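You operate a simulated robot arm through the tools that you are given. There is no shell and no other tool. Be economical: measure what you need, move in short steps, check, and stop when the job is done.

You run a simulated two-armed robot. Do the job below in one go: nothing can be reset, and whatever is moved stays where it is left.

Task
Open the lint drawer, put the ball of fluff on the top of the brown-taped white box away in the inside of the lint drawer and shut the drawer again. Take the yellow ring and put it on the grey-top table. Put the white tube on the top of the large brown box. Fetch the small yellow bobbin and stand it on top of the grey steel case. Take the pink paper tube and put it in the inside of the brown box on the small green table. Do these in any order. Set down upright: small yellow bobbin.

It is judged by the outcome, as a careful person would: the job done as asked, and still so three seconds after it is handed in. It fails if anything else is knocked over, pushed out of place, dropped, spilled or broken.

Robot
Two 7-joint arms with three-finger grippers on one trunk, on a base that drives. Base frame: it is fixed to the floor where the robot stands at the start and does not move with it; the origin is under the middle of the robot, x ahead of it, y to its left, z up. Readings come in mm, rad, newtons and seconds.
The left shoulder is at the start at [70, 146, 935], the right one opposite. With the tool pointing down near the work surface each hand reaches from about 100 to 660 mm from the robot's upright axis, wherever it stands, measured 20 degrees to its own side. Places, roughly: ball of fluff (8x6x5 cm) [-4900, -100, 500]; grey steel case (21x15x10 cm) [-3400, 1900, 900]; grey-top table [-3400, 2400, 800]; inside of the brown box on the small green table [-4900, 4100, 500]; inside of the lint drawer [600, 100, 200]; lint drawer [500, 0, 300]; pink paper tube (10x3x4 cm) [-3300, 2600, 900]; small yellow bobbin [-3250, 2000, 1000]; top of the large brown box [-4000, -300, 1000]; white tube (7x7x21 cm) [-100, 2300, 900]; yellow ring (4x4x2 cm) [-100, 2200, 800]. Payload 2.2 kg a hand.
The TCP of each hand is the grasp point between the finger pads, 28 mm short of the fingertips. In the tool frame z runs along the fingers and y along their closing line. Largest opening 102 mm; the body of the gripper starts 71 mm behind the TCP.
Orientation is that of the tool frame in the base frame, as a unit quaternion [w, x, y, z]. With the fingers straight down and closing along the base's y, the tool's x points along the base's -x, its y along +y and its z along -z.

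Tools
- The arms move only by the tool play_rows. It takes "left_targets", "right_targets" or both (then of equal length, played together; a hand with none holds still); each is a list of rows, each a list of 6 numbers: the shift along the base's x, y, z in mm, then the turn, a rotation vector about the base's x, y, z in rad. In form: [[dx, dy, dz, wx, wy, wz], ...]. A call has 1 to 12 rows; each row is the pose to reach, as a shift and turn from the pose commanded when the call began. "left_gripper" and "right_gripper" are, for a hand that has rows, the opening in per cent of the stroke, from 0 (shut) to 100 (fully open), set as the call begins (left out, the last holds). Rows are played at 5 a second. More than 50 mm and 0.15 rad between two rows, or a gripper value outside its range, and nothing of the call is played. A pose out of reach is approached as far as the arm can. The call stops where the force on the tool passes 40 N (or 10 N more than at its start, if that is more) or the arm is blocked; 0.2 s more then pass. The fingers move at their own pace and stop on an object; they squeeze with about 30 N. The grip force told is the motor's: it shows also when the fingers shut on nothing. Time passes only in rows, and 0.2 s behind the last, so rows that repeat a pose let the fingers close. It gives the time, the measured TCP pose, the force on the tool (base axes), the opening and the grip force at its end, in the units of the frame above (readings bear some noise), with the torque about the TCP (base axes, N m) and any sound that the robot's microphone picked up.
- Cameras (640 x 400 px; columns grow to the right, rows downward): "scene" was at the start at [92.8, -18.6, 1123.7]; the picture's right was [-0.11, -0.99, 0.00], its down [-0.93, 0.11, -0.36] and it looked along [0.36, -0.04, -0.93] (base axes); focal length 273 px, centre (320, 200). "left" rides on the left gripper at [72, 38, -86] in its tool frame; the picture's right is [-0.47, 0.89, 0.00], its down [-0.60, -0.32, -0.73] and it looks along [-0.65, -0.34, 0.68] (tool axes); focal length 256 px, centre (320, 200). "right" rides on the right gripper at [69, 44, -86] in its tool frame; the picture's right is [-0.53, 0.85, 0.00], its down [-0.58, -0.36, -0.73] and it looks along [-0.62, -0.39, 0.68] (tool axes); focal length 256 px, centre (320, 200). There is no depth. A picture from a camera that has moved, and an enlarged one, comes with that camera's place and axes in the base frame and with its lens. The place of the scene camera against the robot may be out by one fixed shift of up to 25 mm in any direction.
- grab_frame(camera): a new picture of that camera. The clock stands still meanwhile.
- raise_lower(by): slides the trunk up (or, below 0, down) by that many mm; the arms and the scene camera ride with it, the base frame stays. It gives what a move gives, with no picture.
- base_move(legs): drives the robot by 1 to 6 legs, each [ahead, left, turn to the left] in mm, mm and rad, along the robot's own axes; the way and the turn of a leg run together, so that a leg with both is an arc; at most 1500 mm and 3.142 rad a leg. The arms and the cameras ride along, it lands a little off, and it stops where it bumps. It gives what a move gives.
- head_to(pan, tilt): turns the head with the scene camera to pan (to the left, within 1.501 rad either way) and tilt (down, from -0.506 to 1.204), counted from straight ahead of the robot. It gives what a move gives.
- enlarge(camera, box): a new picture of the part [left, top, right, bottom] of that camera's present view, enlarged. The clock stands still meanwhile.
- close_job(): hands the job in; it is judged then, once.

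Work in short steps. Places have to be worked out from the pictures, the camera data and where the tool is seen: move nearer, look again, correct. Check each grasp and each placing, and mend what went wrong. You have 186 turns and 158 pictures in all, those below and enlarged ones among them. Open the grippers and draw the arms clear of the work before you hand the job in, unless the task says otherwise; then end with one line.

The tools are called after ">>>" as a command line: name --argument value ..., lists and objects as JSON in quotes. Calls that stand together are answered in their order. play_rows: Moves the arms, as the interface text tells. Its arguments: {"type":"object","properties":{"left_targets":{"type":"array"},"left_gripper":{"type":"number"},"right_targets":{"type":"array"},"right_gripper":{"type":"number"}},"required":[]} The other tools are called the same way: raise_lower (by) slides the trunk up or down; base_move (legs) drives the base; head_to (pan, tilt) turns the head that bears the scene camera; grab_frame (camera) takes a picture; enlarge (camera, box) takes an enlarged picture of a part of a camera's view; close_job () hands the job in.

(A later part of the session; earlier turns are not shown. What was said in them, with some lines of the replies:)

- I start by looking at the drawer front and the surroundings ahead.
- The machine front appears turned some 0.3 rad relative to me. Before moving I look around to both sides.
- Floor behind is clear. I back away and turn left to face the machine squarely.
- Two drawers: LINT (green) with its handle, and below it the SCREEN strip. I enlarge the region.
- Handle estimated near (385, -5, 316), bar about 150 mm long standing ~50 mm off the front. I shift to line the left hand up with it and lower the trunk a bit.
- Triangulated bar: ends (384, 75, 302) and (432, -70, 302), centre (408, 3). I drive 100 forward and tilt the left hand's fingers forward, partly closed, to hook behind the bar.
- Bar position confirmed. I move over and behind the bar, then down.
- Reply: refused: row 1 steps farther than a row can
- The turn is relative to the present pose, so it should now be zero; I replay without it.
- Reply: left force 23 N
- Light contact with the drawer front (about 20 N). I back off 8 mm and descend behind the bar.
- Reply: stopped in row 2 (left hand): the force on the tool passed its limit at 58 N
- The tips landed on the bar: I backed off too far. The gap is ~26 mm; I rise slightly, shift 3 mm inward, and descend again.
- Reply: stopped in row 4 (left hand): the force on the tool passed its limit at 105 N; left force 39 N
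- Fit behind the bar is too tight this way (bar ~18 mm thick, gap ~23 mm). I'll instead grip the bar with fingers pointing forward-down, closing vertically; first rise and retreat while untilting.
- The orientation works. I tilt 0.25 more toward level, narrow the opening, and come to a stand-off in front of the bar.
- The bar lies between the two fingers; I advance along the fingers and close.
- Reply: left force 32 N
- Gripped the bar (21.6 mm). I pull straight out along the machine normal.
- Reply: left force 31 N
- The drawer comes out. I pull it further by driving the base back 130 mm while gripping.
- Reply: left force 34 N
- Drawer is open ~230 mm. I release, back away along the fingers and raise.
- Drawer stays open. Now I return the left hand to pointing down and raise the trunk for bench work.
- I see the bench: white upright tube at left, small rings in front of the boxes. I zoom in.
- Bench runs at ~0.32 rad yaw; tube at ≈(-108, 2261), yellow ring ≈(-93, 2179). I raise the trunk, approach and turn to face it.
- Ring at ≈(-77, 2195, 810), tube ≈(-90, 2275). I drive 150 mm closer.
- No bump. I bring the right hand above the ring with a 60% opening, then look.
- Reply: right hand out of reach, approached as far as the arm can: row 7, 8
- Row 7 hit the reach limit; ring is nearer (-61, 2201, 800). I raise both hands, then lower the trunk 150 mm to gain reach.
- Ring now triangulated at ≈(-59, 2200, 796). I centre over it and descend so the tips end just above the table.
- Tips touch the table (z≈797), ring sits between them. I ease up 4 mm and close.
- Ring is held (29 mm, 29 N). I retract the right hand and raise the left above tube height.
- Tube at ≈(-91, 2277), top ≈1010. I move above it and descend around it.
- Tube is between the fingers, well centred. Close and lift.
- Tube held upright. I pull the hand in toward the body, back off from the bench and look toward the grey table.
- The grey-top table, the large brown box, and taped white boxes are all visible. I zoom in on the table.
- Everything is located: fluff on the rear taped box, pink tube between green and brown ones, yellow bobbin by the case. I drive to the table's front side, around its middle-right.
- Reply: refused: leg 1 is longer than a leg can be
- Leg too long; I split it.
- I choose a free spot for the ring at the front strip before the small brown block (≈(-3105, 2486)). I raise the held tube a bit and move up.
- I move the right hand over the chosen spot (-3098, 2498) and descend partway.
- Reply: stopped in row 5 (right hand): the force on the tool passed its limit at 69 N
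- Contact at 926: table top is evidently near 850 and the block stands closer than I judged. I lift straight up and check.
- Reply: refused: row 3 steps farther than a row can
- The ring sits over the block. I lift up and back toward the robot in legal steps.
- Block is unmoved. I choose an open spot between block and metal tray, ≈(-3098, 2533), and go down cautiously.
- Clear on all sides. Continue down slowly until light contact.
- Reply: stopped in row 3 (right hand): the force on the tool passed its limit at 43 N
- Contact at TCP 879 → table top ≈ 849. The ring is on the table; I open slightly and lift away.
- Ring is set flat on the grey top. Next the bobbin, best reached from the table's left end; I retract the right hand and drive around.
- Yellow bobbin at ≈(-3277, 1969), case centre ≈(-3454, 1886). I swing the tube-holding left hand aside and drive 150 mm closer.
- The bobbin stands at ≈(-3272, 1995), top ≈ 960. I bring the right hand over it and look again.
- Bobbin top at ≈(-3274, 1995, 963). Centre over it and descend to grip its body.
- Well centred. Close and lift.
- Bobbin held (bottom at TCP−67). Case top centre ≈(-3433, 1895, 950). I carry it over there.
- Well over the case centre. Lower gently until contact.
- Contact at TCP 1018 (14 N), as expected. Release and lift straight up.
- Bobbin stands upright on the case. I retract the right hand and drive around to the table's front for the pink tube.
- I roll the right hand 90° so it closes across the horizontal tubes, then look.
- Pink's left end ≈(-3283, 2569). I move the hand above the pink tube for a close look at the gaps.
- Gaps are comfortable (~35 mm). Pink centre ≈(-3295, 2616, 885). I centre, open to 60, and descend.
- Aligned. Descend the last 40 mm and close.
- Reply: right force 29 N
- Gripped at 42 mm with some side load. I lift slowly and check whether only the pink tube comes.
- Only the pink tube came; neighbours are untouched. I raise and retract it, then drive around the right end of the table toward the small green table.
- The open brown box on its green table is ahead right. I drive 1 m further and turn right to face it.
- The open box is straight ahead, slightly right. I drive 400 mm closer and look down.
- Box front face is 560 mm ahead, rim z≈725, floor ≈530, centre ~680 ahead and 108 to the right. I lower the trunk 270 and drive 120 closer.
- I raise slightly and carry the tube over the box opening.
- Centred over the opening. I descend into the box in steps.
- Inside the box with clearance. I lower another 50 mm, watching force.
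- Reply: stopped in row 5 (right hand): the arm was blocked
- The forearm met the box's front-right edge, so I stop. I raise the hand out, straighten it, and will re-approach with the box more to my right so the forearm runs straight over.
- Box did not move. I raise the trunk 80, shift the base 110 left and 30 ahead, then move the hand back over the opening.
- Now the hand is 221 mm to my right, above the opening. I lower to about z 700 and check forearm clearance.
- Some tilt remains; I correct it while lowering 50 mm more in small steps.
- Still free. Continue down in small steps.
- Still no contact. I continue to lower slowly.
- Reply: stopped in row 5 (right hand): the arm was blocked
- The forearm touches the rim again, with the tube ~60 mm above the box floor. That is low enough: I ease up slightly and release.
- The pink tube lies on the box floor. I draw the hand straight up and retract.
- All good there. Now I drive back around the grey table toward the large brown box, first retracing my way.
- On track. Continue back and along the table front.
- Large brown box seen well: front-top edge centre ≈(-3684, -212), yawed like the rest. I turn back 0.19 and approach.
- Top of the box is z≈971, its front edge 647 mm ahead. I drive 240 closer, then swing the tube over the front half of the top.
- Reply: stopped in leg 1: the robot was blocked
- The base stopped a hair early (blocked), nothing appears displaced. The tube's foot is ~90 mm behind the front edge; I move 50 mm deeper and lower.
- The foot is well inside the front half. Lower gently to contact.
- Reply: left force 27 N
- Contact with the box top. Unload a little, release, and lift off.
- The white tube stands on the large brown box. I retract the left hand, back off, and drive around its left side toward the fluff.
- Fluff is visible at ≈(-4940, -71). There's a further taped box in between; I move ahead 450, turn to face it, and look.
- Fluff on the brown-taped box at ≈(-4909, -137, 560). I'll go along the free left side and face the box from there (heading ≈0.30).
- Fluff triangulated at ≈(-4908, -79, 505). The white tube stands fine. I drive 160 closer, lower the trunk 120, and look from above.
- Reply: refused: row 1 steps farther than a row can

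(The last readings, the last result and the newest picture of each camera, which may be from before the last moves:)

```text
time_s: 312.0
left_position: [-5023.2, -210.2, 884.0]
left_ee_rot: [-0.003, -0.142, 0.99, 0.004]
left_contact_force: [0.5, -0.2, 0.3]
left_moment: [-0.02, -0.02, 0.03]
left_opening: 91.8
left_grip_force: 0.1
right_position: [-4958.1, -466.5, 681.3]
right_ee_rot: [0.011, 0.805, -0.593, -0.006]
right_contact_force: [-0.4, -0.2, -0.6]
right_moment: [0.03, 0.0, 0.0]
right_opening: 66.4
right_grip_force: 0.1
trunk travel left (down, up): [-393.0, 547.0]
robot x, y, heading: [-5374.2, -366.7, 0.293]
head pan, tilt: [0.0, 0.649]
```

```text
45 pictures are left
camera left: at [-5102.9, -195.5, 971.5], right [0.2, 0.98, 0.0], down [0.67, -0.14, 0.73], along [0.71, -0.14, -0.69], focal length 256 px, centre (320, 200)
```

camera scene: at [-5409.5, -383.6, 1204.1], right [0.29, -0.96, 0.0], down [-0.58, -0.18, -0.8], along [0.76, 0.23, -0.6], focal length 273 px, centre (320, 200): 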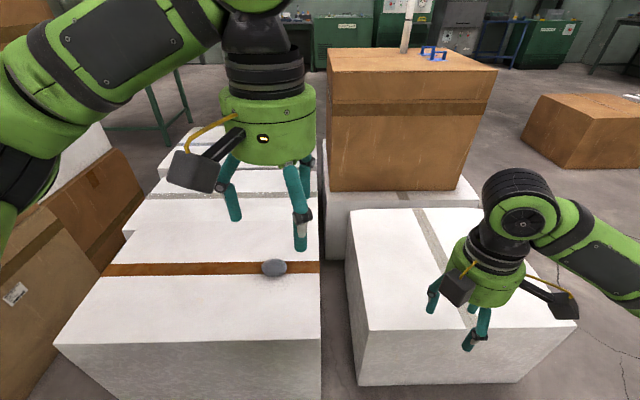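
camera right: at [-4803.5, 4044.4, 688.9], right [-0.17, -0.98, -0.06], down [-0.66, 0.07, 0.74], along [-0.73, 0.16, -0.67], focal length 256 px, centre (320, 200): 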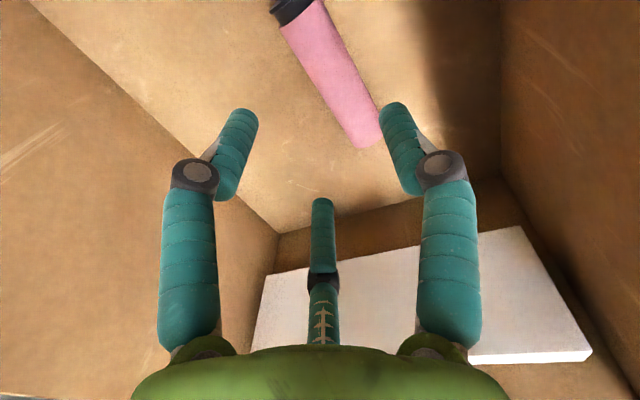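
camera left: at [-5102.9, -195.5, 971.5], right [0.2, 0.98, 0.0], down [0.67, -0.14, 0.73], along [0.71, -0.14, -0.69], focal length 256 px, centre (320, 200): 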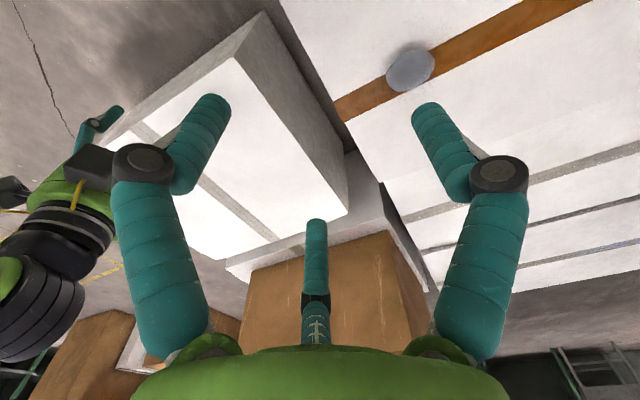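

Fluff at ≈(-4909, -75). I replay with smaller steps to hover above it.

>>> play_rows --left_targets '[[20, 24, -30, 0, 0, 0], [40, 48, -65, 0, 0, 0], [60, 72, -100, 0, 0, 0], [80, 96, -135, 0, 0, 0], [100, 120, -170, 0, 0, 0], [114, 136, -210, 0, 0, 0], [114, 136, -250, 0, 0, 0], [114, 136, -250, 0, 0, 0]]' --left_gripper 100

>>> grab_frame --camera "left"

```text
time_s: 313.8
left_position: [-4911.9, -72.7, 634.1]
left_ee_rot: [-0.002, -0.143, 0.99, 0.003]
left_contact_force: [0.1, 0.4, 0.0]
left_moment: [0.02, 0.0, -0.02]
left_opening: 101.9
left_grip_force: 0.1
right_position: [-4958.6, -465.6, 679.7]
right_ee_rot: [0.011, 0.805, -0.594, -0.006]
right_contact_force: [-0.8, 0.0, -0.3]
right_moment: [0.02, -0.02, -0.01]
right_opening: 66.2
right_grip_force: 0.1
trunk travel left (down, up): [-393.0, 547.0]
robot x, y, heading: [-5373.9, -364.9, 0.297]
head pan, tilt: [0.0, 0.649]
```

```text
44 pictures are left
camera left: at [-4991.1, -59.3, 721.3], right [0.2, 0.98, 0.01], down [0.67, -0.14, 0.73], along [0.71, -0.14, -0.69], focal length 256 px, centre (320, 200)
```

left: 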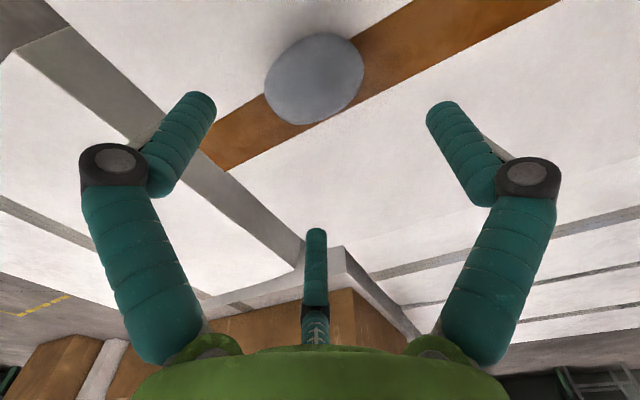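

Centred laterally within 6 mm. I adjust and descend around the fluff.

>>> play_rows --left_targets '[[1, -6, -30, 0, 0, 0], [1, -6, -65, 0, 0, 0], [1, -6, -95, 0, 0, 0], [1, -6, -110, 0, 0, 0], [1, -6, -110, 0, 0, 0]]'

>>> grab_frame --camera "left"

```text
time_s: 315.0
left_position: [-4908.3, -79.5, 524.0]
left_ee_rot: [-0.003, -0.143, 0.99, 0.003]
left_contact_force: [-0.5, 0.3, 0.1]
left_moment: [0.02, -0.03, 0.02]
left_opening: 102.0
left_grip_force: 0.0
right_position: [-4958.7, -465.2, 681.0]
right_ee_rot: [0.011, 0.805, -0.593, -0.007]
right_contact_force: [0.8, 0.4, 0.2]
right_moment: [0.03, -0.02, -0.01]
right_opening: 66.4
right_grip_force: 0.0
trunk travel left (down, up): [-393.0, 547.0]
robot x, y, heading: [-5374.2, -367.8, 0.298]
head pan, tilt: [0.0, 0.649]
```

```text
43 pictures are left
camera left: at [-4987.6, -64.8, 611.3], right [0.2, 0.98, 0.0], down [0.67, -0.14, 0.73], along [0.71, -0.14, -0.69], focal length 256 px, centre (320, 200)
```

left: 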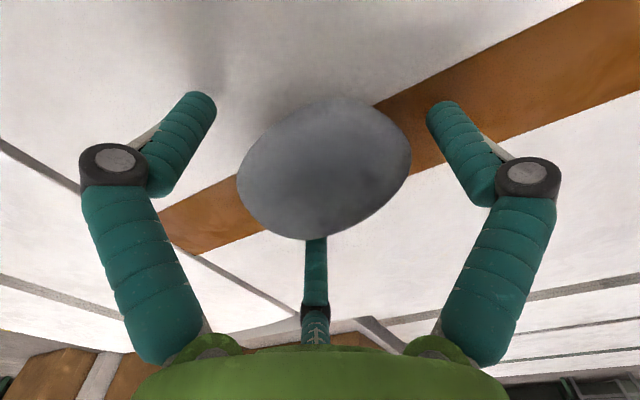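

Fluff is between the fingers. A bit lower, then close gently and lift.

>>> play_rows --left_targets '[[3, 0, -8, 0, 0, 0], [5, 0, -14, 0, 0, 0], [5, 0, -14, 0, 0, 0]]'

>>> play_rows --left_targets '[[0, 0, 0, 0, 0, 0], [0, 0, 0, 0, 0, 0], [0, 0, 0, 0, 0, 0], [0, 0, 0, 0, 0, 0], [0, 0, 30, 0, 0, 0], [0, 0, 70, 0, 0, 0], [0, 0, 100, 0, 0, 0], [0, 0, 100, 0, 0, 0]]' --left_gripper 0

>>> grab_frame --camera "left"

```text
time_s: 315.8
left_position: [-4903.3, -80.1, 514.1]
left_ee_rot: [0.001, -0.143, 0.99, 0.004]
left_contact_force: [-8.8, 4.4, 28.8]
left_moment: [-1.15, 0.91, -0.43]
left_opening: 102.1
left_grip_force: 0.4
right_position: [-4960.5, -466.9, 683.1]
right_ee_rot: [0.01, 0.805, -0.593, -0.006]
right_contact_force: [0.1, 0.0, 0.5]
right_moment: [-0.02, 0.06, -0.02]
right_opening: 66.1
right_grip_force: 0.1
trunk travel left (down, up): [-393.0, 547.0]
robot x, y, heading: [-5377.6, -362.7, 0.295]
head pan, tilt: [0.0, 0.649]
```

```text
time_s: 316.1
left_position: [-4903.3, -85.0, 524.7]
left_ee_rot: [0.003, -0.139, 0.99, 0.0]
left_contact_force: [-23.8, -3.8, 51.2]
left_moment: [-2.48, 2.98, -0.56]
left_opening: 67.7
left_grip_force: 27.6
right_position: [-4962.9, -468.1, 683.5]
right_ee_rot: [0.008, 0.805, -0.593, -0.005]
right_contact_force: [0.2, -0.5, 0.1]
right_moment: [-0.02, -0.04, -0.02]
right_opening: 66.1
right_grip_force: 0.1
trunk travel left (down, up): [-393.0, 547.0]
robot x, y, heading: [-5375.3, -363.5, 0.296]
head pan, tilt: [0.0, 0.649]
stopped in row 1 (left hand): the force on the tool passed its limit at 51 N (the readings are from after the stop); the commanded pose is now the measured one
```

```text
42 pictures are left
camera left: at [-4983.9, -68.5, 610.8], right [0.2, 0.98, 0.0], down [0.66, -0.14, 0.73], along [0.72, -0.15, -0.68], focal length 256 px, centre (320, 200)
```

left: 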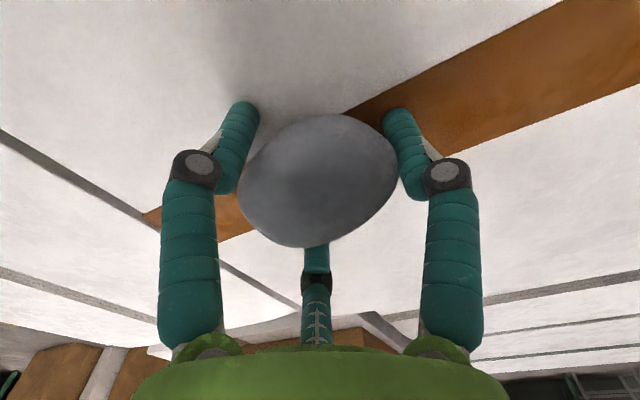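

The tips press on the box top while closing. I ease up 5 mm and let them finish closing.

>>> play_rows --left_targets '[[0, 0, 3, 0, 0, 0], [0, 0, 5, 0, 0, 0], [0, 0, 5, 0, 0, 0], [0, 0, 5, 0, 0, 0]]' --left_gripper 0

>>> grab_frame --camera "left"

```text
time_s: 317.1
left_position: [-4904.2, -84.5, 525.7]
left_ee_rot: [0.002, -0.14, 0.99, 0.0]
left_contact_force: [-16.4, -14.2, 45.5]
left_moment: [-0.56, 1.57, -0.1]
left_opening: 63.4
left_grip_force: 29.8
right_position: [-4961.8, -468.6, 683.8]
right_ee_rot: [0.008, 0.805, -0.593, -0.005]
right_contact_force: [-0.4, 0.2, 0.5]
right_moment: [0.01, 0.0, -0.01]
right_opening: 66.3
right_grip_force: 0.1
trunk travel left (down, up): [-393.0, 547.0]
robot x, y, heading: [-5370.6, -363.5, 0.292]
head pan, tilt: [0.0, 0.649]
```

```text
41 pictures are left
camera left: at [-4983.9, -69.2, 611.7], right [0.2, 0.98, 0.0], down [0.67, -0.14, 0.73], along [0.72, -0.15, -0.68], focal length 256 px, centre (320, 200)
```

left: 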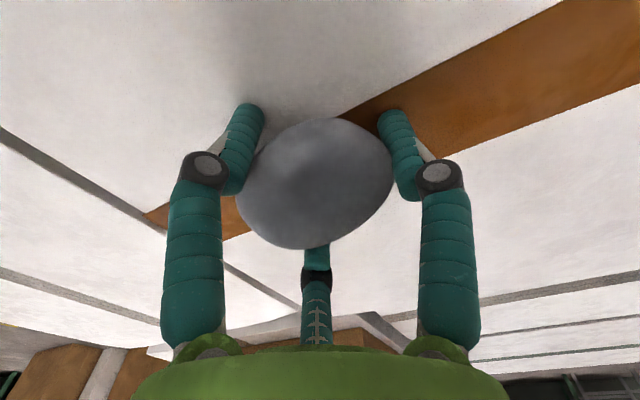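

Gripped (63 mm, 30 N). I lift slowly.

>>> play_rows --left_targets '[[0, 0, 12, 0, 0, 0], [0, 0, 30, 0, 0, 0], [0, 0, 60, 0, 0, 0], [0, 0, 90, 0, 0, 0], [0, 0, 90, 0, 0, 0]]'

>>> grab_frame --camera "left"

```text
time_s: 318.3
left_position: [-4901.0, -80.8, 608.0]
left_ee_rot: [-0.003, -0.142, 0.99, 0.0]
left_contact_force: [-1.0, -0.1, -0.8]
left_moment: [0.01, 0.0, -0.02]
left_opening: 62.8
left_grip_force: 29.7
right_position: [-4958.2, -465.4, 680.1]
right_ee_rot: [0.011, 0.805, -0.593, -0.007]
right_contact_force: [0.1, 0.1, 0.7]
right_moment: [-0.03, -0.04, -0.03]
right_opening: 66.5
right_grip_force: 0.2
trunk travel left (down, up): [-393.0, 547.0]
robot x, y, heading: [-5371.9, -364.7, 0.295]
head pan, tilt: [0.0, 0.649]
```

```text
40 pictures are left
camera left: at [-4981.5, -65.6, 694.8], right [0.2, 0.98, 0.0], down [0.67, -0.14, 0.73], along [0.71, -0.14, -0.69], focal length 256 px, centre (320, 200)
```

left: 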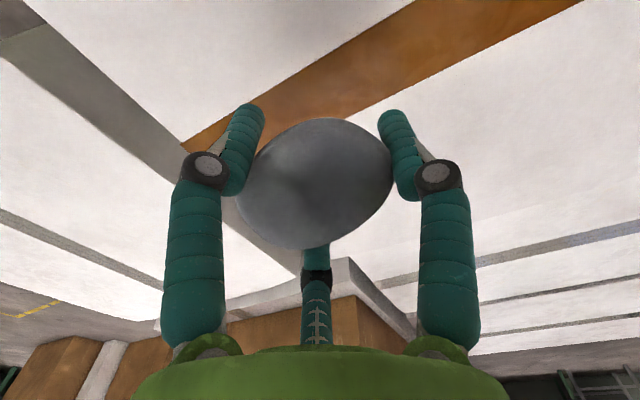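

Fluff is held. I retract, then drive back around toward the lint drawer.

>>> play_rows --left_targets '[[0, 0, 45, 0, 0, 0], [-35, -10, 80, 0, 0, 0], [-75, -22, 100, 0, 0, 0], [-115, -35, 110, 0, 0, 0], [-155, -47, 110, 0, 0, 0], [-172, -52, 110, 0, 0, 0], [-172, -52, 110, 0, 0, 0]]'

>>> base_move --legs '[[-160, 0, 0], [0, -1350, 0], [1500, 0, 0]]'

>>> head_to --pan 0 --tilt 0.45

>>> grab_frame --camera "scene"

```text
refused: row 2 steps farther than a row can; nothing moved
```

```text
time_s: 332.9
left_position: [-3250.2, -907.9, 607.0]
left_ee_rot: [-0.003, -0.152, 0.988, 0.002]
left_contact_force: [0.8, -0.3, -0.4]
left_moment: [0.01, -0.02, -0.01]
left_opening: 62.8
left_grip_force: 29.9
right_position: [-3298.9, -1293.8, 681.1]
right_ee_rot: [0.011, 0.811, -0.585, -0.005]
right_contact_force: [-0.1, -0.9, -0.1]
right_moment: [0.0, 0.0, 0.0]
right_opening: 66.4
right_grip_force: 0.0
trunk travel left (down, up): [-393.0, 547.0]
robot x, y, heading: [-3716.6, -1199.1, 0.317]
head pan, tilt: [0.0, 0.649]
```

```text
time_s: 333.6
left_position: [-3251.1, -906.8, 607.0]
left_ee_rot: [-0.003, -0.151, 0.988, 0.002]
left_contact_force: [0.4, -0.3, -0.9]
left_moment: [0.03, 0.01, -0.04]
left_opening: 62.7
left_grip_force: 29.5
right_position: [-3299.8, -1294.1, 680.9]
right_ee_rot: [0.012, 0.811, -0.585, -0.007]
right_contact_force: [-0.2, 0.1, -0.1]
right_moment: [-0.01, 0.01, 0.0]
right_opening: 66.1
right_grip_force: 0.1
trunk travel left (down, up): [-393.0, 547.0]
robot x, y, heading: [-3720.3, -1198.7, 0.315]
head pan, tilt: [0.0, 0.45]
```

```text
39 pictures are left
camera scene: at [-3596.0, -1169.5, 1101.8], right [0.31, -0.95, 0.0], down [-0.41, -0.13, -0.9], along [0.86, 0.28, -0.44], focal length 273 px, centre (320, 200)
```

scene: 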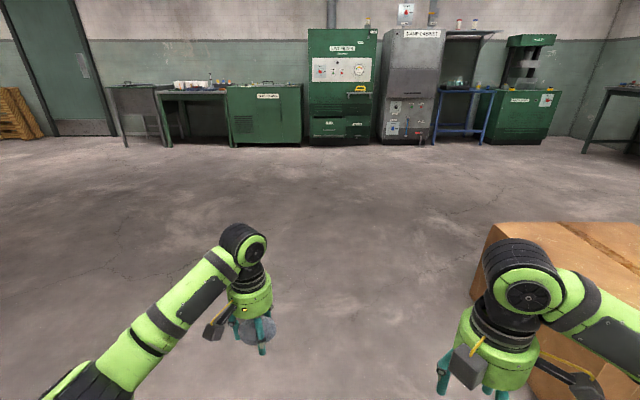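

The retract was refused, but nothing was touched. I now retract the left hand in smaller steps and drive on to the machine.

>>> play_rows --left_targets '[[0, 0, 40, 0, 0, 0], [-30, -10, 65, 0, 0, 0], [-65, -21, 80, 0, 0, 0], [-105, -34, 80, 0, 0, 0], [-145, -47, 80, 0, 0, 0], [-170, -55, 80, 0, 0, 0], [-170, -55, 80, 0, 0, 0]]'

>>> base_move --legs '[[1490, -90, 0], [1400, -90, 0]]'

>>> head_to --pan 0 --tilt 0.75

>>> grab_frame --camera "scene"

```text
time_s: 335.2
left_position: [-3422.2, -963.9, 686.7]
left_ee_rot: [-0.003, -0.151, 0.988, 0.001]
left_contact_force: [-0.2, 0.8, -0.6]
left_moment: [0.01, -0.01, 0.01]
left_opening: 62.7
left_grip_force: 30.4
right_position: [-3299.2, -1294.6, 679.8]
right_ee_rot: [0.011, 0.811, -0.585, -0.007]
right_contact_force: [0.0, 0.1, -0.8]
right_moment: [0.0, -0.03, -0.01]
right_opening: 66.5
right_grip_force: 0.0
trunk travel left (down, up): [-393.0, 547.0]
robot x, y, heading: [-3715.3, -1203.3, 0.314]
head pan, tilt: [0.0, 0.45]
```

```text
time_s: 349.2
left_position: [-626.0, -232.2, 686.2]
left_ee_rot: [-0.003, -0.152, 0.988, 0.002]
left_contact_force: [-0.1, 0.5, -0.5]
left_moment: [-0.01, -0.02, 0.0]
left_opening: 62.7
left_grip_force: 30.0
right_position: [-503.2, -563.8, 681.5]
right_ee_rot: [0.011, 0.811, -0.585, -0.006]
right_contact_force: [0.5, -0.1, -0.9]
right_moment: [0.0, 0.01, 0.0]
right_opening: 66.4
right_grip_force: 0.1
trunk travel left (down, up): [-393.0, 547.0]
robot x, y, heading: [-921.9, -473.2, 0.316]
head pan, tilt: [0.0, 0.45]
```

```text
time_s: 350.0
left_position: [-624.9, -232.9, 686.8]
left_ee_rot: [-0.003, -0.153, 0.988, 0.001]
left_contact_force: [-0.4, -0.1, -0.7]
left_moment: [-0.01, -0.02, 0.0]
left_opening: 62.8
left_grip_force: 30.0
right_position: [-503.0, -563.4, 680.1]
right_ee_rot: [0.012, 0.811, -0.585, -0.007]
right_contact_force: [0.0, 0.1, -0.9]
right_moment: [-0.02, 0.01, 0.0]
right_opening: 66.4
right_grip_force: 0.1
trunk travel left (down, up): [-393.0, 547.0]
robot x, y, heading: [-920.2, -470.0, 0.319]
head pan, tilt: [0.0, 0.75]
```

```text
38 pictures are left
camera scene: at [-809.1, -442.1, 1075.5], right [0.31, -0.95, 0.0], down [-0.65, -0.21, -0.73], along [0.7, 0.23, -0.68], focal length 273 px, centre (320, 200)
```

scene: 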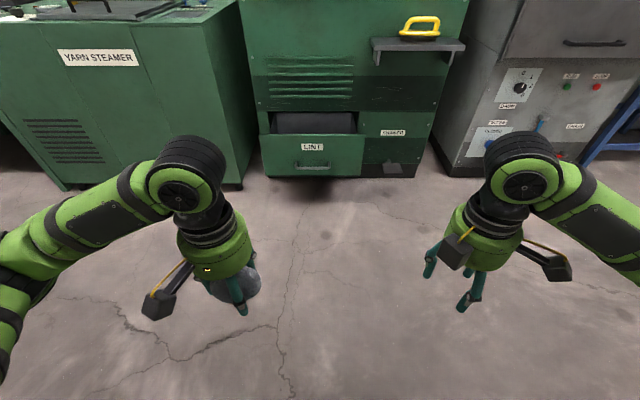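

Drawer is still open. I drive up to it (to ≈(-174, -275)) as before.

>>> base_move --legs '[[765, -48, 0]]'

>>> head_to --pan 0 --tilt 0.95

>>> grab_frame --camera "scene"

>>> grab_frame --camera "left"

```text
time_s: 354.2
left_position: [130.3, -29.0, 686.6]
left_ee_rot: [-0.003, -0.158, 0.987, 0.001]
left_contact_force: [-0.4, -0.1, -0.6]
left_moment: [0.03, 0.02, -0.01]
left_opening: 62.6
left_grip_force: 29.9
right_position: [256.4, -358.2, 680.2]
right_ee_rot: [0.012, 0.813, -0.582, -0.006]
right_contact_force: [0.6, -1.0, 0.7]
right_moment: [0.0, 0.03, -0.01]
right_opening: 66.3
right_grip_force: 0.0
trunk travel left (down, up): [-393.0, 547.0]
robot x, y, heading: [-165.8, -272.6, 0.323]
head pan, tilt: [0.0, 0.75]
```

```text
time_s: 354.9
left_position: [129.7, -28.5, 686.4]
left_ee_rot: [-0.003, -0.156, 0.988, 0.001]
left_contact_force: [0.3, 0.3, -0.6]
left_moment: [-0.01, 0.0, 0.02]
left_opening: 62.9
left_grip_force: 30.5
right_position: [256.0, -358.9, 680.5]
right_ee_rot: [0.012, 0.814, -0.581, -0.007]
right_contact_force: [-0.2, 0.1, -0.2]
right_moment: [0.0, -0.02, -0.01]
right_opening: 66.4
right_grip_force: 0.1
trunk travel left (down, up): [-393.0, 547.0]
robot x, y, heading: [-162.8, -272.2, 0.324]
head pan, tilt: [0.0, 0.949]
```

```text
37 pictures are left
camera scene: at [-59.9, -243.1, 1060.0], right [0.32, -0.95, 0.0], down [-0.77, -0.26, -0.58], along [0.55, 0.19, -0.81], focal length 273 px, centre (320, 200)
```

scene: 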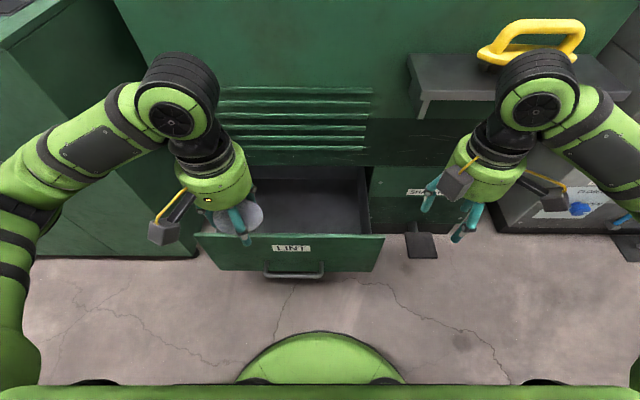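

```text
36 pictures are left
camera left: at [50.3, -16.3, 773.3], right [0.17, 0.99, 0.0], down [0.68, -0.12, 0.73], along [0.72, -0.12, -0.69], focal length 256 px, centre (320, 200)
```

left: 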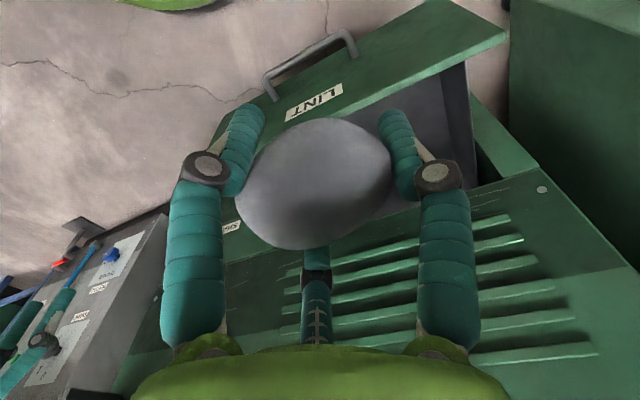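

Drawer interior centre ≈(350, -17); rim z≈430. I lower the trunk 150, then bring the fluff above it.

>>> raise_lower --by -130

>>> play_rows --left_targets '[[40, 2, 0, 0, 0, 0], [80, 4, 0, 0, 0, 0], [120, 6, 0, 0, 0, 0], [160, 8, 0, 0, 0, 0], [200, 10, 0, 0, 0, 0], [222, 12, 0, 0, 0, 0], [222, 12, -20, 0, 0, 0], [222, 12, -20, 0, 0, 0]]'

>>> grab_frame --camera "scene"

>>> grab_frame --camera "left"

```text
time_s: 356.5
left_position: [129.5, -28.9, 556.8]
left_ee_rot: [-0.002, -0.157, 0.988, 0.002]
left_contact_force: [-0.1, 0.6, 0.0]
left_moment: [0.0, 0.04, 0.0]
left_opening: 62.8
left_grip_force: 30.3
right_position: [256.7, -358.9, 550.9]
right_ee_rot: [0.012, 0.814, -0.581, -0.007]
right_contact_force: [-0.2, -0.1, -0.5]
right_moment: [0.0, 0.0, 0.01]
right_opening: 66.4
right_grip_force: 0.1
trunk travel left (down, up): [-263.0, 677.0]
robot x, y, heading: [-165.9, -270.7, 0.319]
head pan, tilt: [0.0, 0.949]
```

```text
time_s: 358.3
left_position: [352.6, -15.8, 535.9]
left_ee_rot: [-0.003, -0.156, 0.988, 0.002]
left_contact_force: [0.6, -0.2, -0.2]
left_moment: [0.03, 0.02, 0.0]
left_opening: 62.6
left_grip_force: 30.1
right_position: [257.4, -358.4, 551.5]
right_ee_rot: [0.012, 0.814, -0.581, -0.007]
right_contact_force: [0.0, 0.4, -0.7]
right_moment: [0.01, -0.03, -0.02]
right_opening: 66.4
right_grip_force: 0.0
trunk travel left (down, up): [-263.0, 677.0]
robot x, y, heading: [-163.7, -269.6, 0.326]
head pan, tilt: [0.0, 0.949]
```

```text
35 pictures are left
camera scene: at [-59.9, -243.1, 929.9], right [0.32, -0.95, 0.0], down [-0.77, -0.26, -0.58], along [0.55, 0.19, -0.81], focal length 273 px, centre (320, 200)
```

scene: 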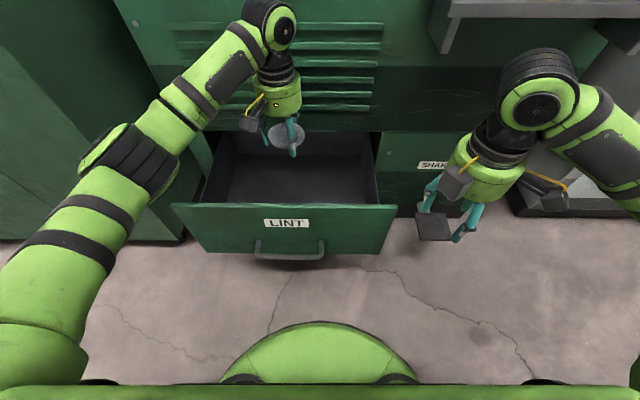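

```text
34 pictures are left
camera left: at [272.5, -3.6, 622.7], right [0.17, 0.99, 0.0], down [0.68, -0.12, 0.73], along [0.72, -0.12, -0.69], focal length 256 px, centre (320, 200)
```

left: 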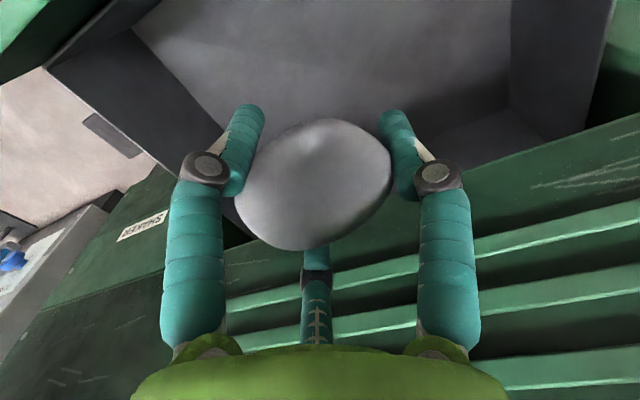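

Directly above the open drawer. Descend into it.

>>> play_rows --left_targets '[[-5, -2, -40, 0, 0, 0], [-10, -3, -80, 0, 0, 0], [-10, -3, -120, 0, 0, 0], [-10, -3, -150, 0, 0, 0], [-10, -3, -150, 0, 0, 0]]'

>>> grab_frame --camera "scene"

>>> grab_frame --camera "left"

```text
time_s: 359.5
left_position: [341.7, -20.5, 384.7]
left_ee_rot: [-0.002, -0.157, 0.988, 0.002]
left_contact_force: [0.5, 0.0, -0.2]
left_moment: [-0.03, 0.01, -0.01]
left_opening: 62.6
left_grip_force: 29.7
right_position: [256.8, -360.7, 551.5]
right_ee_rot: [0.012, 0.813, -0.582, -0.006]
right_contact_force: [-0.6, -0.2, -0.2]
right_moment: [-0.02, -0.01, 0.01]
right_opening: 66.3
right_grip_force: 0.1
trunk travel left (down, up): [-263.0, 677.0]
robot x, y, heading: [-165.1, -271.0, 0.328]
head pan, tilt: [0.0, 0.949]
```

```text
33 pictures are left
camera scene: at [-59.9, -243.1, 929.9], right [0.32, -0.95, 0.0], down [-0.77, -0.26, -0.58], along [0.55, 0.19, -0.81], focal length 273 px, centre (320, 200)
```

scene: 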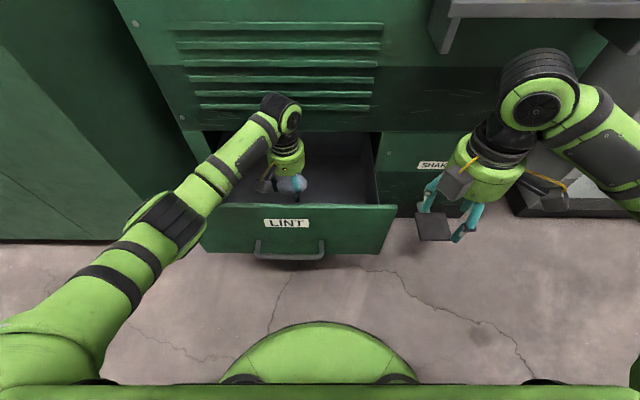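

```text
32 pictures are left
camera left: at [261.8, -6.8, 472.2], right [0.17, 0.99, 0.0], down [0.68, -0.12, 0.73], along [0.72, -0.12, -0.69], focal length 256 px, centre (320, 200)
```

left: 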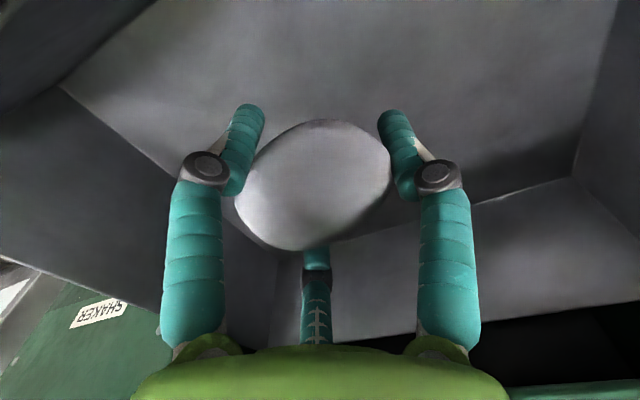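

Close to the drawer floor. Lower slowly until light contact.

>>> play_rows --left_targets '[[0, 0, -6, 0, 0, 0], [0, 0, -12, 0, 0, 0], [0, 0, -18, 0, 0, 0], [0, 0, -24, 0, 0, 0], [0, 0, -30, 0, 0, 0]]'

>>> grab_frame --camera "left"

```text
time_s: 360.7
left_position: [342.7, -19.5, 355.7]
left_ee_rot: [-0.003, -0.157, 0.988, 0.002]
left_contact_force: [0.4, 0.8, -0.2]
left_moment: [0.0, -0.01, 0.01]
left_opening: 62.7
left_grip_force: 29.9
right_position: [255.8, -359.2, 550.4]
right_ee_rot: [0.012, 0.814, -0.581, -0.006]
right_contact_force: [-0.5, -0.5, -0.9]
right_moment: [0.01, -0.03, 0.01]
right_opening: 66.2
right_grip_force: 0.0
trunk travel left (down, up): [-263.0, 677.0]
robot x, y, heading: [-162.9, -270.5, 0.325]
head pan, tilt: [0.0, 0.949]
```

```text
31 pictures are left
camera left: at [262.7, -7.4, 442.9], right [0.17, 0.99, 0.0], down [0.68, -0.12, 0.73], along [0.72, -0.12, -0.69], focal length 256 px, centre (320, 200)
```

left: 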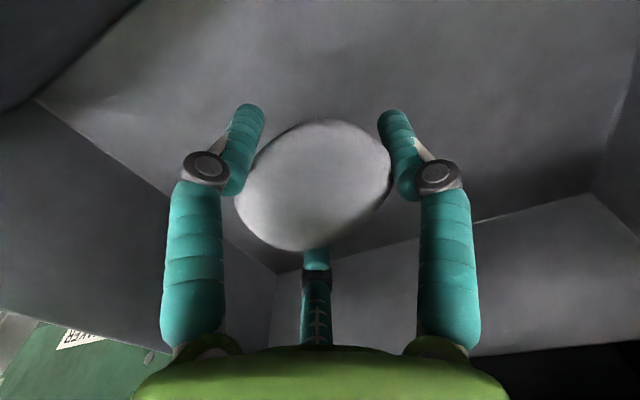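

Floor is still lower. Continue down gently.

>>> play_rows --left_targets '[[2, 1, -8, 0, 0, 0], [4, 1, -16, 0, 0, 0], [4, 1, -24, 0, 0, 0], [4, 1, -32, 0, 0, 0], [4, 1, -40, 0, 0, 0]]'

>>> grab_frame --camera "scene"

```text
time_s: 361.9
left_position: [346.4, -19.4, 315.0]
left_ee_rot: [-0.003, -0.157, 0.988, 0.0]
left_contact_force: [0.5, -0.4, -0.4]
left_moment: [0.02, -0.01, 0.0]
left_opening: 62.5
left_grip_force: 30.0
right_position: [256.1, -358.7, 551.5]
right_ee_rot: [0.012, 0.813, -0.582, -0.007]
right_contact_force: [0.0, 0.3, -0.3]
right_moment: [0.02, 0.0, 0.0]
right_opening: 66.4
right_grip_force: 0.1
trunk travel left (down, up): [-263.0, 677.0]
robot x, y, heading: [-167.1, -271.7, 0.326]
head pan, tilt: [0.0, 0.949]
```

```text
30 pictures are left
camera scene: at [-59.9, -243.1, 929.9], right [0.32, -0.95, 0.0], down [-0.77, -0.26, -0.58], along [0.55, 0.19, -0.81], focal length 273 px, centre (320, 200)
```

scene: 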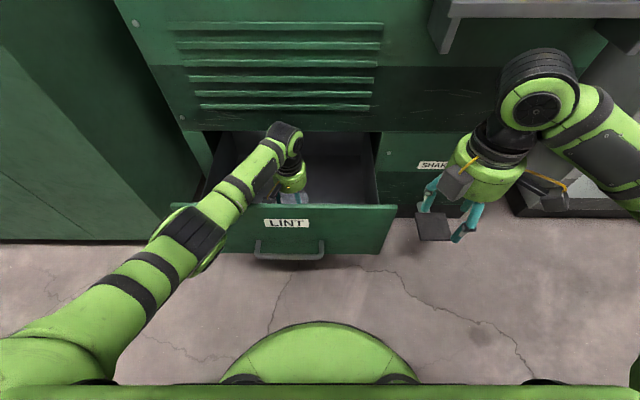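

Fluff is near the floor (bottom ≈280) and the forearm approaches the panel; I release here and lift out.

>>> play_rows --left_targets '[[0, 0, -6, 0, 0, 0], [0, 0, -12, 0, 0, 0], [0, 0, -12, 0, 0, 0]]'

>>> play_rows --left_targets '[[0, 0, 0, 0, 0, 0], [0, 0, 0, 0, 0, 0], [0, 0, 0, 0, 0, 0], [0, 0, 40, 0, 0, 0], [0, 0, 80, 0, 0, 0], [0, 0, 120, 0, 0, 0], [0, 0, 165, 0, 0, 0], [0, 0, 210, 0, 0, 0], [0, 0, 210, 0, 0, 0]]' --left_gripper 100

>>> grab_frame --camera "left"

>>> grab_frame --camera "scene"

```text
time_s: 362.7
left_position: [346.6, -18.7, 303.4]
left_ee_rot: [-0.002, -0.158, 0.987, 0.001]
left_contact_force: [0.5, 0.5, -0.2]
left_moment: [0.02, 0.0, 0.01]
left_opening: 62.8
left_grip_force: 30.5
right_position: [255.8, -359.1, 550.8]
right_ee_rot: [0.012, 0.814, -0.581, -0.007]
right_contact_force: [-0.7, 0.4, 0.7]
right_moment: [0.0, 0.02, 0.01]
right_opening: 66.3
right_grip_force: 0.0
trunk travel left (down, up): [-263.0, 677.0]
robot x, y, heading: [-166.1, -275.0, 0.324]
head pan, tilt: [0.0, 0.949]
```

```text
time_s: 364.7
left_position: [345.2, -18.5, 512.3]
left_ee_rot: [-0.003, -0.157, 0.988, 0.001]
left_contact_force: [0.1, -0.6, -0.9]
left_moment: [0.0, 0.03, -0.03]
left_opening: 101.6
left_grip_force: 0.1
right_position: [256.7, -358.3, 551.3]
right_ee_rot: [0.011, 0.814, -0.581, -0.005]
right_contact_force: [0.1, 0.1, 1.1]
right_moment: [-0.05, -0.02, -0.02]
right_opening: 66.6
right_grip_force: 0.1
trunk travel left (down, up): [-263.0, 677.0]
robot x, y, heading: [-164.8, -268.2, 0.319]
head pan, tilt: [0.0, 0.949]
```

```text
29 pictures are left
camera left: at [265.6, -5.7, 600.5], right [0.17, 0.99, 0.0], down [0.68, -0.12, 0.73], along [0.72, -0.12, -0.69], focal length 256 px, centre (320, 200)
```

left: 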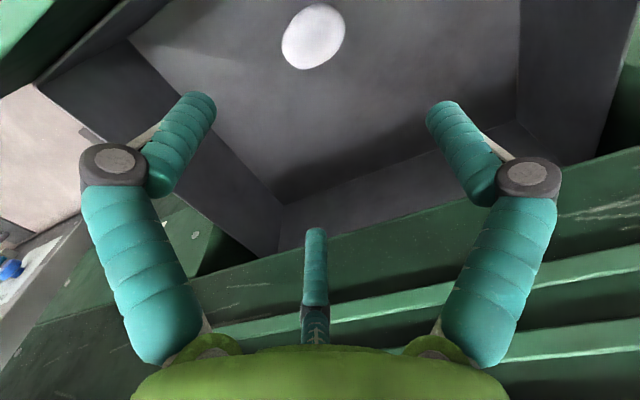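

```text
28 pictures are left
camera scene: at [-59.9, -243.1, 929.9], right [0.32, -0.95, 0.0], down [-0.77, -0.26, -0.58], along [0.55, 0.19, -0.81], focal length 273 px, centre (320, 200)
```

scene: 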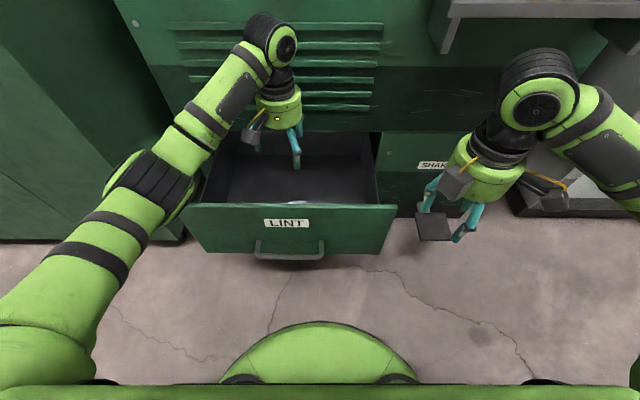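

Fluff lies in the drawer. Now I retract the hand in front of the drawer, close the fingers and tilt them forward to push the front panel.

>>> play_rows --left_targets '[[-38, -13, 0, 0, 0, 0], [-76, -26, 0, 0, 0, 0], [-114, -38, 0, 0, 0, 0], [-152, -51, 0, 0, 0, 0], [-186, -62, 0, 0, 0, 0], [-190, -63, 0, 0.046, -0.136, 0], [-190, -63, 0, 0.092, -0.272, 0], [-190, -63, 0, 0.138, -0.408, 0], [-190, -63, 0, 0.184, -0.544, 0], [-190, -63, 0, 0.192, -0.568, 0]]' --left_gripper 0

>>> play_rows --left_targets '[[0, 0, -40, 0, 0, 0], [0, 0, -80, 0, 0, 0], [0, 0, -118, 0, 0, 0], [0, 0, -118, 0, 0, 0]]'

>>> grab_frame --camera "left"

>>> grab_frame --camera "scene"

```text
time_s: 366.9
left_position: [166.7, -85.9, 511.8]
left_ee_rot: [0.289, -0.149, 0.944, 0.05]
left_contact_force: [-0.3, 0.5, 0.5]
left_moment: [0.03, -0.02, -0.03]
left_opening: 2.3
left_grip_force: 29.7
left hand out of reach, approached as far as the arm can: row 9, 10
right_position: [255.2, -359.2, 550.6]
right_ee_rot: [0.012, 0.813, -0.581, -0.005]
right_contact_force: [-0.5, -0.4, -0.4]
right_moment: [-0.05, -0.01, -0.01]
right_opening: 66.5
right_grip_force: 0.1
trunk travel left (down, up): [-263.0, 677.0]
robot x, y, heading: [-162.2, -272.9, 0.323]
head pan, tilt: [0.0, 0.949]
```

```text
time_s: 367.9
left_position: [166.8, -84.8, 392.7]
left_ee_rot: [0.289, -0.151, 0.944, 0.051]
left_contact_force: [1.2, -0.9, 0.4]
left_moment: [0.03, 0.01, 0.02]
left_opening: 2.0
left_grip_force: 29.9
right_position: [256.6, -359.7, 551.7]
right_ee_rot: [0.012, 0.813, -0.582, -0.006]
right_contact_force: [-0.4, 0.0, -0.5]
right_moment: [-0.02, -0.02, -0.03]
right_opening: 66.4
right_grip_force: 0.0
trunk travel left (down, up): [-263.0, 677.0]
robot x, y, heading: [-165.2, -267.6, 0.328]
head pan, tilt: [0.0, 0.949]
```

```text
27 pictures are left
camera left: at [53.0, -84.5, 425.5], right [0.09, 0.96, 0.27], down [0.19, -0.28, 0.94], along [0.98, -0.03, -0.2], focal length 256 px, centre (320, 200)
```

left: 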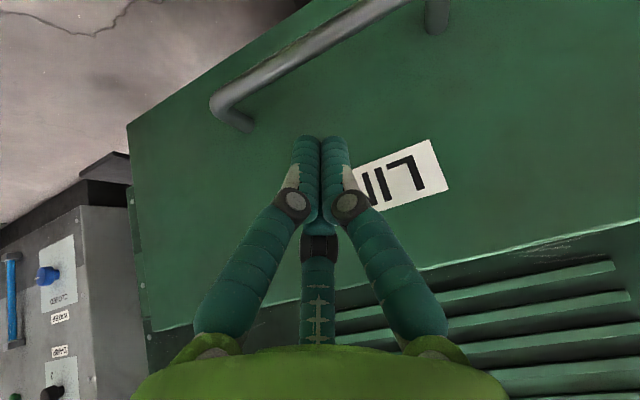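

```text
26 pictures are left
camera scene: at [-59.9, -243.1, 929.9], right [0.32, -0.95, 0.0], down [-0.77, -0.26, -0.58], along [0.55, 0.19, -0.81], focal length 273 px, centre (320, 200)
```

scene: 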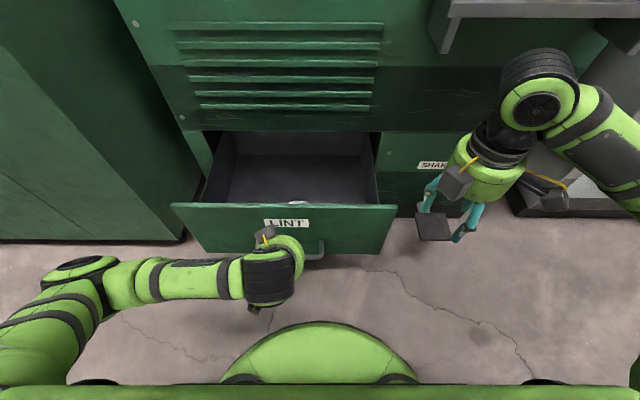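

Tips face the panel beside the label, near its centre. I push forward along the normal.

>>> play_rows --left_targets '[[24, 8, 0, 0, 0, 0], [47, 16, 0, 0, 0, 0], [71, 24, 0, 0, 0, 0], [95, 32, 0, 0, 0, 0], [119, 40, 0, 0, 0, 0], [142, 48, 0, 0, 0, 0], [166, 56, 0, 0, 0, 0], [166, 56, 0, 0, 0, 0]]'

>>> grab_frame --camera "scene"

```text
time_s: 369.7
left_position: [331.5, -29.6, 394.3]
left_ee_rot: [0.288, -0.15, 0.944, 0.051]
left_contact_force: [-0.1, 0.4, -0.5]
left_moment: [0.03, 0.01, -0.01]
left_opening: 2.0
left_grip_force: 30.2
right_position: [256.7, -358.5, 550.5]
right_ee_rot: [0.012, 0.813, -0.582, -0.006]
right_contact_force: [0.6, 0.1, -0.6]
right_moment: [-0.04, 0.02, -0.01]
right_opening: 66.2
right_grip_force: 0.1
trunk travel left (down, up): [-263.0, 677.0]
robot x, y, heading: [-161.1, -268.6, 0.325]
head pan, tilt: [0.0, 0.949]
```

```text
25 pictures are left
camera scene: at [-59.9, -243.1, 929.9], right [0.32, -0.95, 0.0], down [-0.77, -0.26, -0.58], along [0.55, 0.19, -0.81], focal length 273 px, centre (320, 200)
```

scene: 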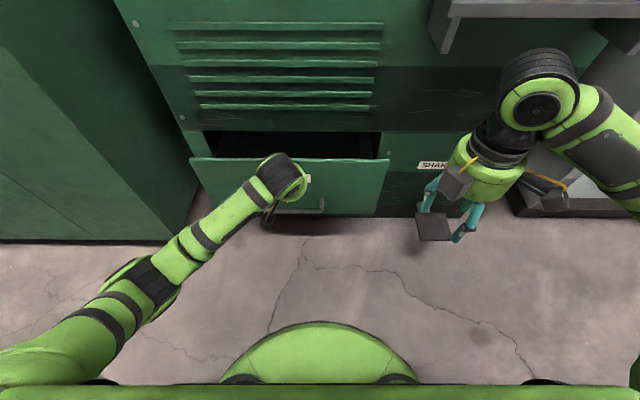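

Drawer moves in well. I drive the base 60 mm forward to keep reach, then finish with the arm.

>>> base_move --legs '[[60, 0, 0]]'

>>> play_rows --left_targets '[[10, 3, 0, 0, 0, 0], [20, 7, 0, 0, 0, 0], [29, 10, 0, 0, 0, 0], [38, 13, 0, 0, 0, 0], [47, 16, 0, 0, 0, 0], [57, 19, 0, 0, 0, 0], [57, 19, 0, 0, 0, 0]]'

>>> grab_frame --camera "scene"

```text
time_s: 370.7
left_position: [389.6, -10.7, 394.0]
left_ee_rot: [0.289, -0.151, 0.944, 0.051]
left_contact_force: [-0.4, -0.1, 0.8]
left_moment: [0.0, 0.01, -0.01]
left_opening: 2.0
left_grip_force: 29.8
right_position: [312.9, -339.2, 549.6]
right_ee_rot: [0.011, 0.813, -0.582, -0.006]
right_contact_force: [-0.5, -0.2, -0.1]
right_moment: [-0.01, 0.01, 0.05]
right_opening: 66.4
right_grip_force: 0.1
trunk travel left (down, up): [-263.0, 677.0]
robot x, y, heading: [-105.8, -251.7, 0.321]
head pan, tilt: [0.0, 0.949]
```

```text
time_s: 371.8
left_position: [422.2, -1.0, 392.0]
left_ee_rot: [0.279, -0.151, 0.947, 0.05]
left_contact_force: [-11.1, -2.8, 4.0]
left_moment: [-0.08, -0.01, 0.01]
left_opening: 2.2
left_grip_force: 29.7
right_position: [312.2, -339.3, 550.4]
right_ee_rot: [0.011, 0.814, -0.581, -0.006]
right_contact_force: [0.2, 0.4, 0.9]
right_moment: [-0.01, -0.02, 0.0]
right_opening: 66.2
right_grip_force: 0.1
trunk travel left (down, up): [-263.0, 677.0]
robot x, y, heading: [-106.2, -248.8, 0.328]
head pan, tilt: [0.0, 0.949]
stopped in row 5 (left hand): the force on the tool passed its limit at 50 N (the readings are from after the stop); the commanded pose is now the measured one
```

```text
24 pictures are left
camera scene: at [-4.5, -224.2, 930.2], right [0.32, -0.95, 0.0], down [-0.77, -0.26, -0.58], along [0.55, 0.19, -0.81], focal length 273 px, centre (320, 200)
```

scene: 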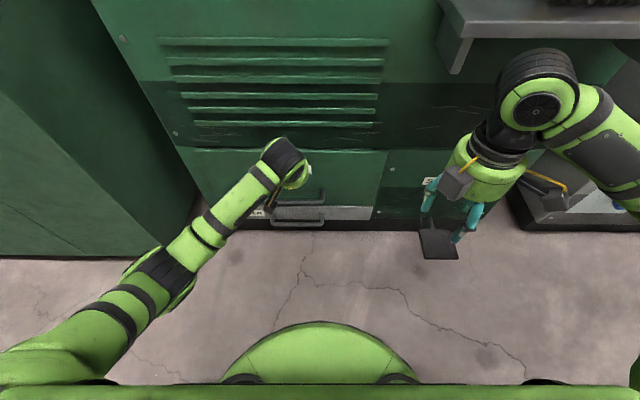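

The drawer met its stop (n≈400, as expected). I withdraw the hand, back off, and inspect.

>>> play_rows --left_targets '[[-24, -8, 0, 0, 0, 0], [-60, -20, 15, 0, 0, 0], [-100, -33, 25, 0, 0, 0], [-140, -47, 30, 0, 0, 0], [-140, -47, 30, 0, 0, 0]]'

>>> base_move --legs '[[-350, 0, 0]]'

>>> enlarge --camera "scene" --box '[160, 0, 480, 200]'

```text
time_s: 373.0
left_position: [286.1, -46.3, 421.6]
left_ee_rot: [0.281, -0.151, 0.946, 0.051]
left_contact_force: [0.1, 0.1, -0.3]
left_moment: [0.01, -0.03, -0.01]
left_opening: 2.1
left_grip_force: 30.1
right_position: [312.1, -338.7, 550.4]
right_ee_rot: [0.012, 0.814, -0.581, -0.006]
right_contact_force: [-0.1, 0.5, -0.7]
right_moment: [0.0, 0.0, -0.01]
right_opening: 66.1
right_grip_force: 0.2
trunk travel left (down, up): [-263.0, 677.0]
robot x, y, heading: [-106.4, -251.6, 0.328]
head pan, tilt: [0.0, 0.949]
```

```text
time_s: 375.2
left_position: [-41.5, -158.2, 421.3]
left_ee_rot: [0.28, -0.15, 0.947, 0.051]
left_contact_force: [0.2, -0.9, -0.3]
left_moment: [-0.02, -0.02, -0.01]
left_opening: 1.9
left_grip_force: 29.9
right_position: [-14.4, -450.0, 551.6]
right_ee_rot: [0.012, 0.813, -0.582, -0.006]
right_contact_force: [0.2, -0.3, -0.9]
right_moment: [0.0, -0.04, 0.02]
right_opening: 66.1
right_grip_force: 0.1
trunk travel left (down, up): [-263.0, 677.0]
robot x, y, heading: [-433.2, -362.0, 0.327]
head pan, tilt: [0.0, 0.949]
```

```text
2.00 times, centred on (320, 100) of scene
camera zoom: at [-331.0, -334.6, 930.0], right [0.32, -0.95, 0.0], down [-0.77, -0.26, -0.58], along [0.55, 0.19, -0.81], focal length 546 px, centre (320, 400)
```

zoom: 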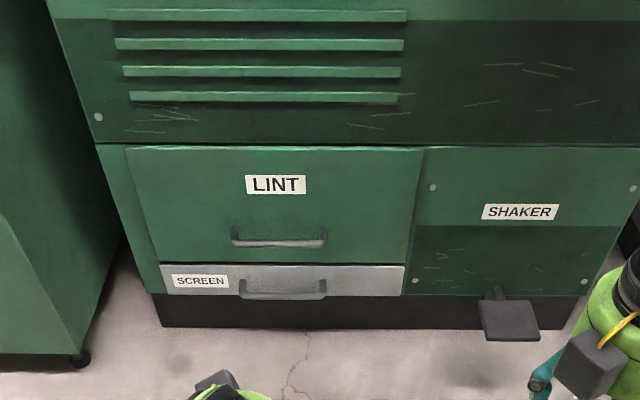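

The drawer is flush: handle reads at the same place as at the start. I open both grippers clear of everything.

>>> play_rows --left_targets '[[0, 0, 20, 0, 0, 0], [0, 0, 40, 0, 0, 0], [0, 0, 40, 0, 0, 0]]' --right_targets '[[0, 0, 10, 0, 0, 0], [0, 0, 20, 0, 0, 0], [0, 0, 20, 0, 0, 0]]' --left_gripper 100 --right_gripper 100

>>> base_move --legs '[[-400, 0, 0]]'

>>> grab_frame --camera "scene"

```text
time_s: 376.0
left_position: [-42.8, -158.2, 461.8]
left_ee_rot: [0.28, -0.15, 0.947, 0.051]
left_contact_force: [0.0, 0.0, 0.6]
left_moment: [0.01, -0.01, 0.01]
left_opening: 102.0
left_grip_force: 0.2
right_position: [-14.3, -450.5, 571.2]
right_ee_rot: [0.012, 0.814, -0.581, -0.007]
right_contact_force: [0.0, 1.0, 0.0]
right_moment: [0.02, 0.05, -0.01]
right_opening: 101.8
right_grip_force: 0.1
trunk travel left (down, up): [-263.0, 677.0]
robot x, y, heading: [-433.5, -359.1, 0.322]
head pan, tilt: [0.0, 0.949]
```

```text
time_s: 378.5
left_position: [-410.3, -281.6, 460.9]
left_ee_rot: [0.28, -0.15, 0.947, 0.05]
left_contact_force: [0.2, 0.8, 0.2]
left_moment: [-0.01, 0.03, 0.0]
left_opening: 102.1
left_grip_force: 0.0
right_position: [-381.3, -573.2, 571.0]
right_ee_rot: [0.011, 0.814, -0.581, -0.006]
right_contact_force: [0.1, 0.8, 0.6]
right_moment: [-0.03, 0.0, -0.01]
right_opening: 102.2
right_grip_force: 0.1
trunk travel left (down, up): [-263.0, 677.0]
robot x, y, heading: [-801.9, -483.4, 0.328]
head pan, tilt: [0.0, 0.949]
```

```text
22 pictures are left
camera scene: at [-699.2, -458.5, 930.0], right [0.32, -0.95, 0.0], down [-0.77, -0.26, -0.58], along [0.55, 0.19, -0.81], focal length 273 px, centre (320, 200)
```

scene: 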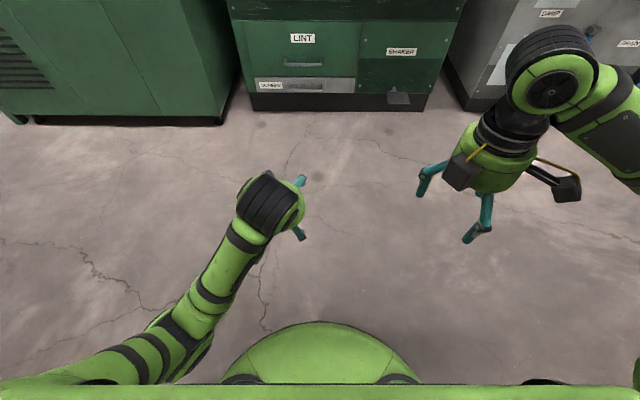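

All parts of the job are done, the grippers are open and the arms are clear, so I hand it in.

>>> close_job

```text
The job is handed in.
```

I finished all five parts and handed the job in: the fluff is in the shut lint drawer, the yellow ring is on the grey-top table, the white tube is on the large brown box, the small yellow bobbin is upright on the steel case, and the pink paper tube is in the brown box. I let the pink tube fall about 6 cm onto the box floor, my forearm touched that box's rim, the ring in my gripper knocked a small brown block on the grey-top table, and my base bumped something in front of the large brown box; nothing looked moved in the pictures I took afterwards.
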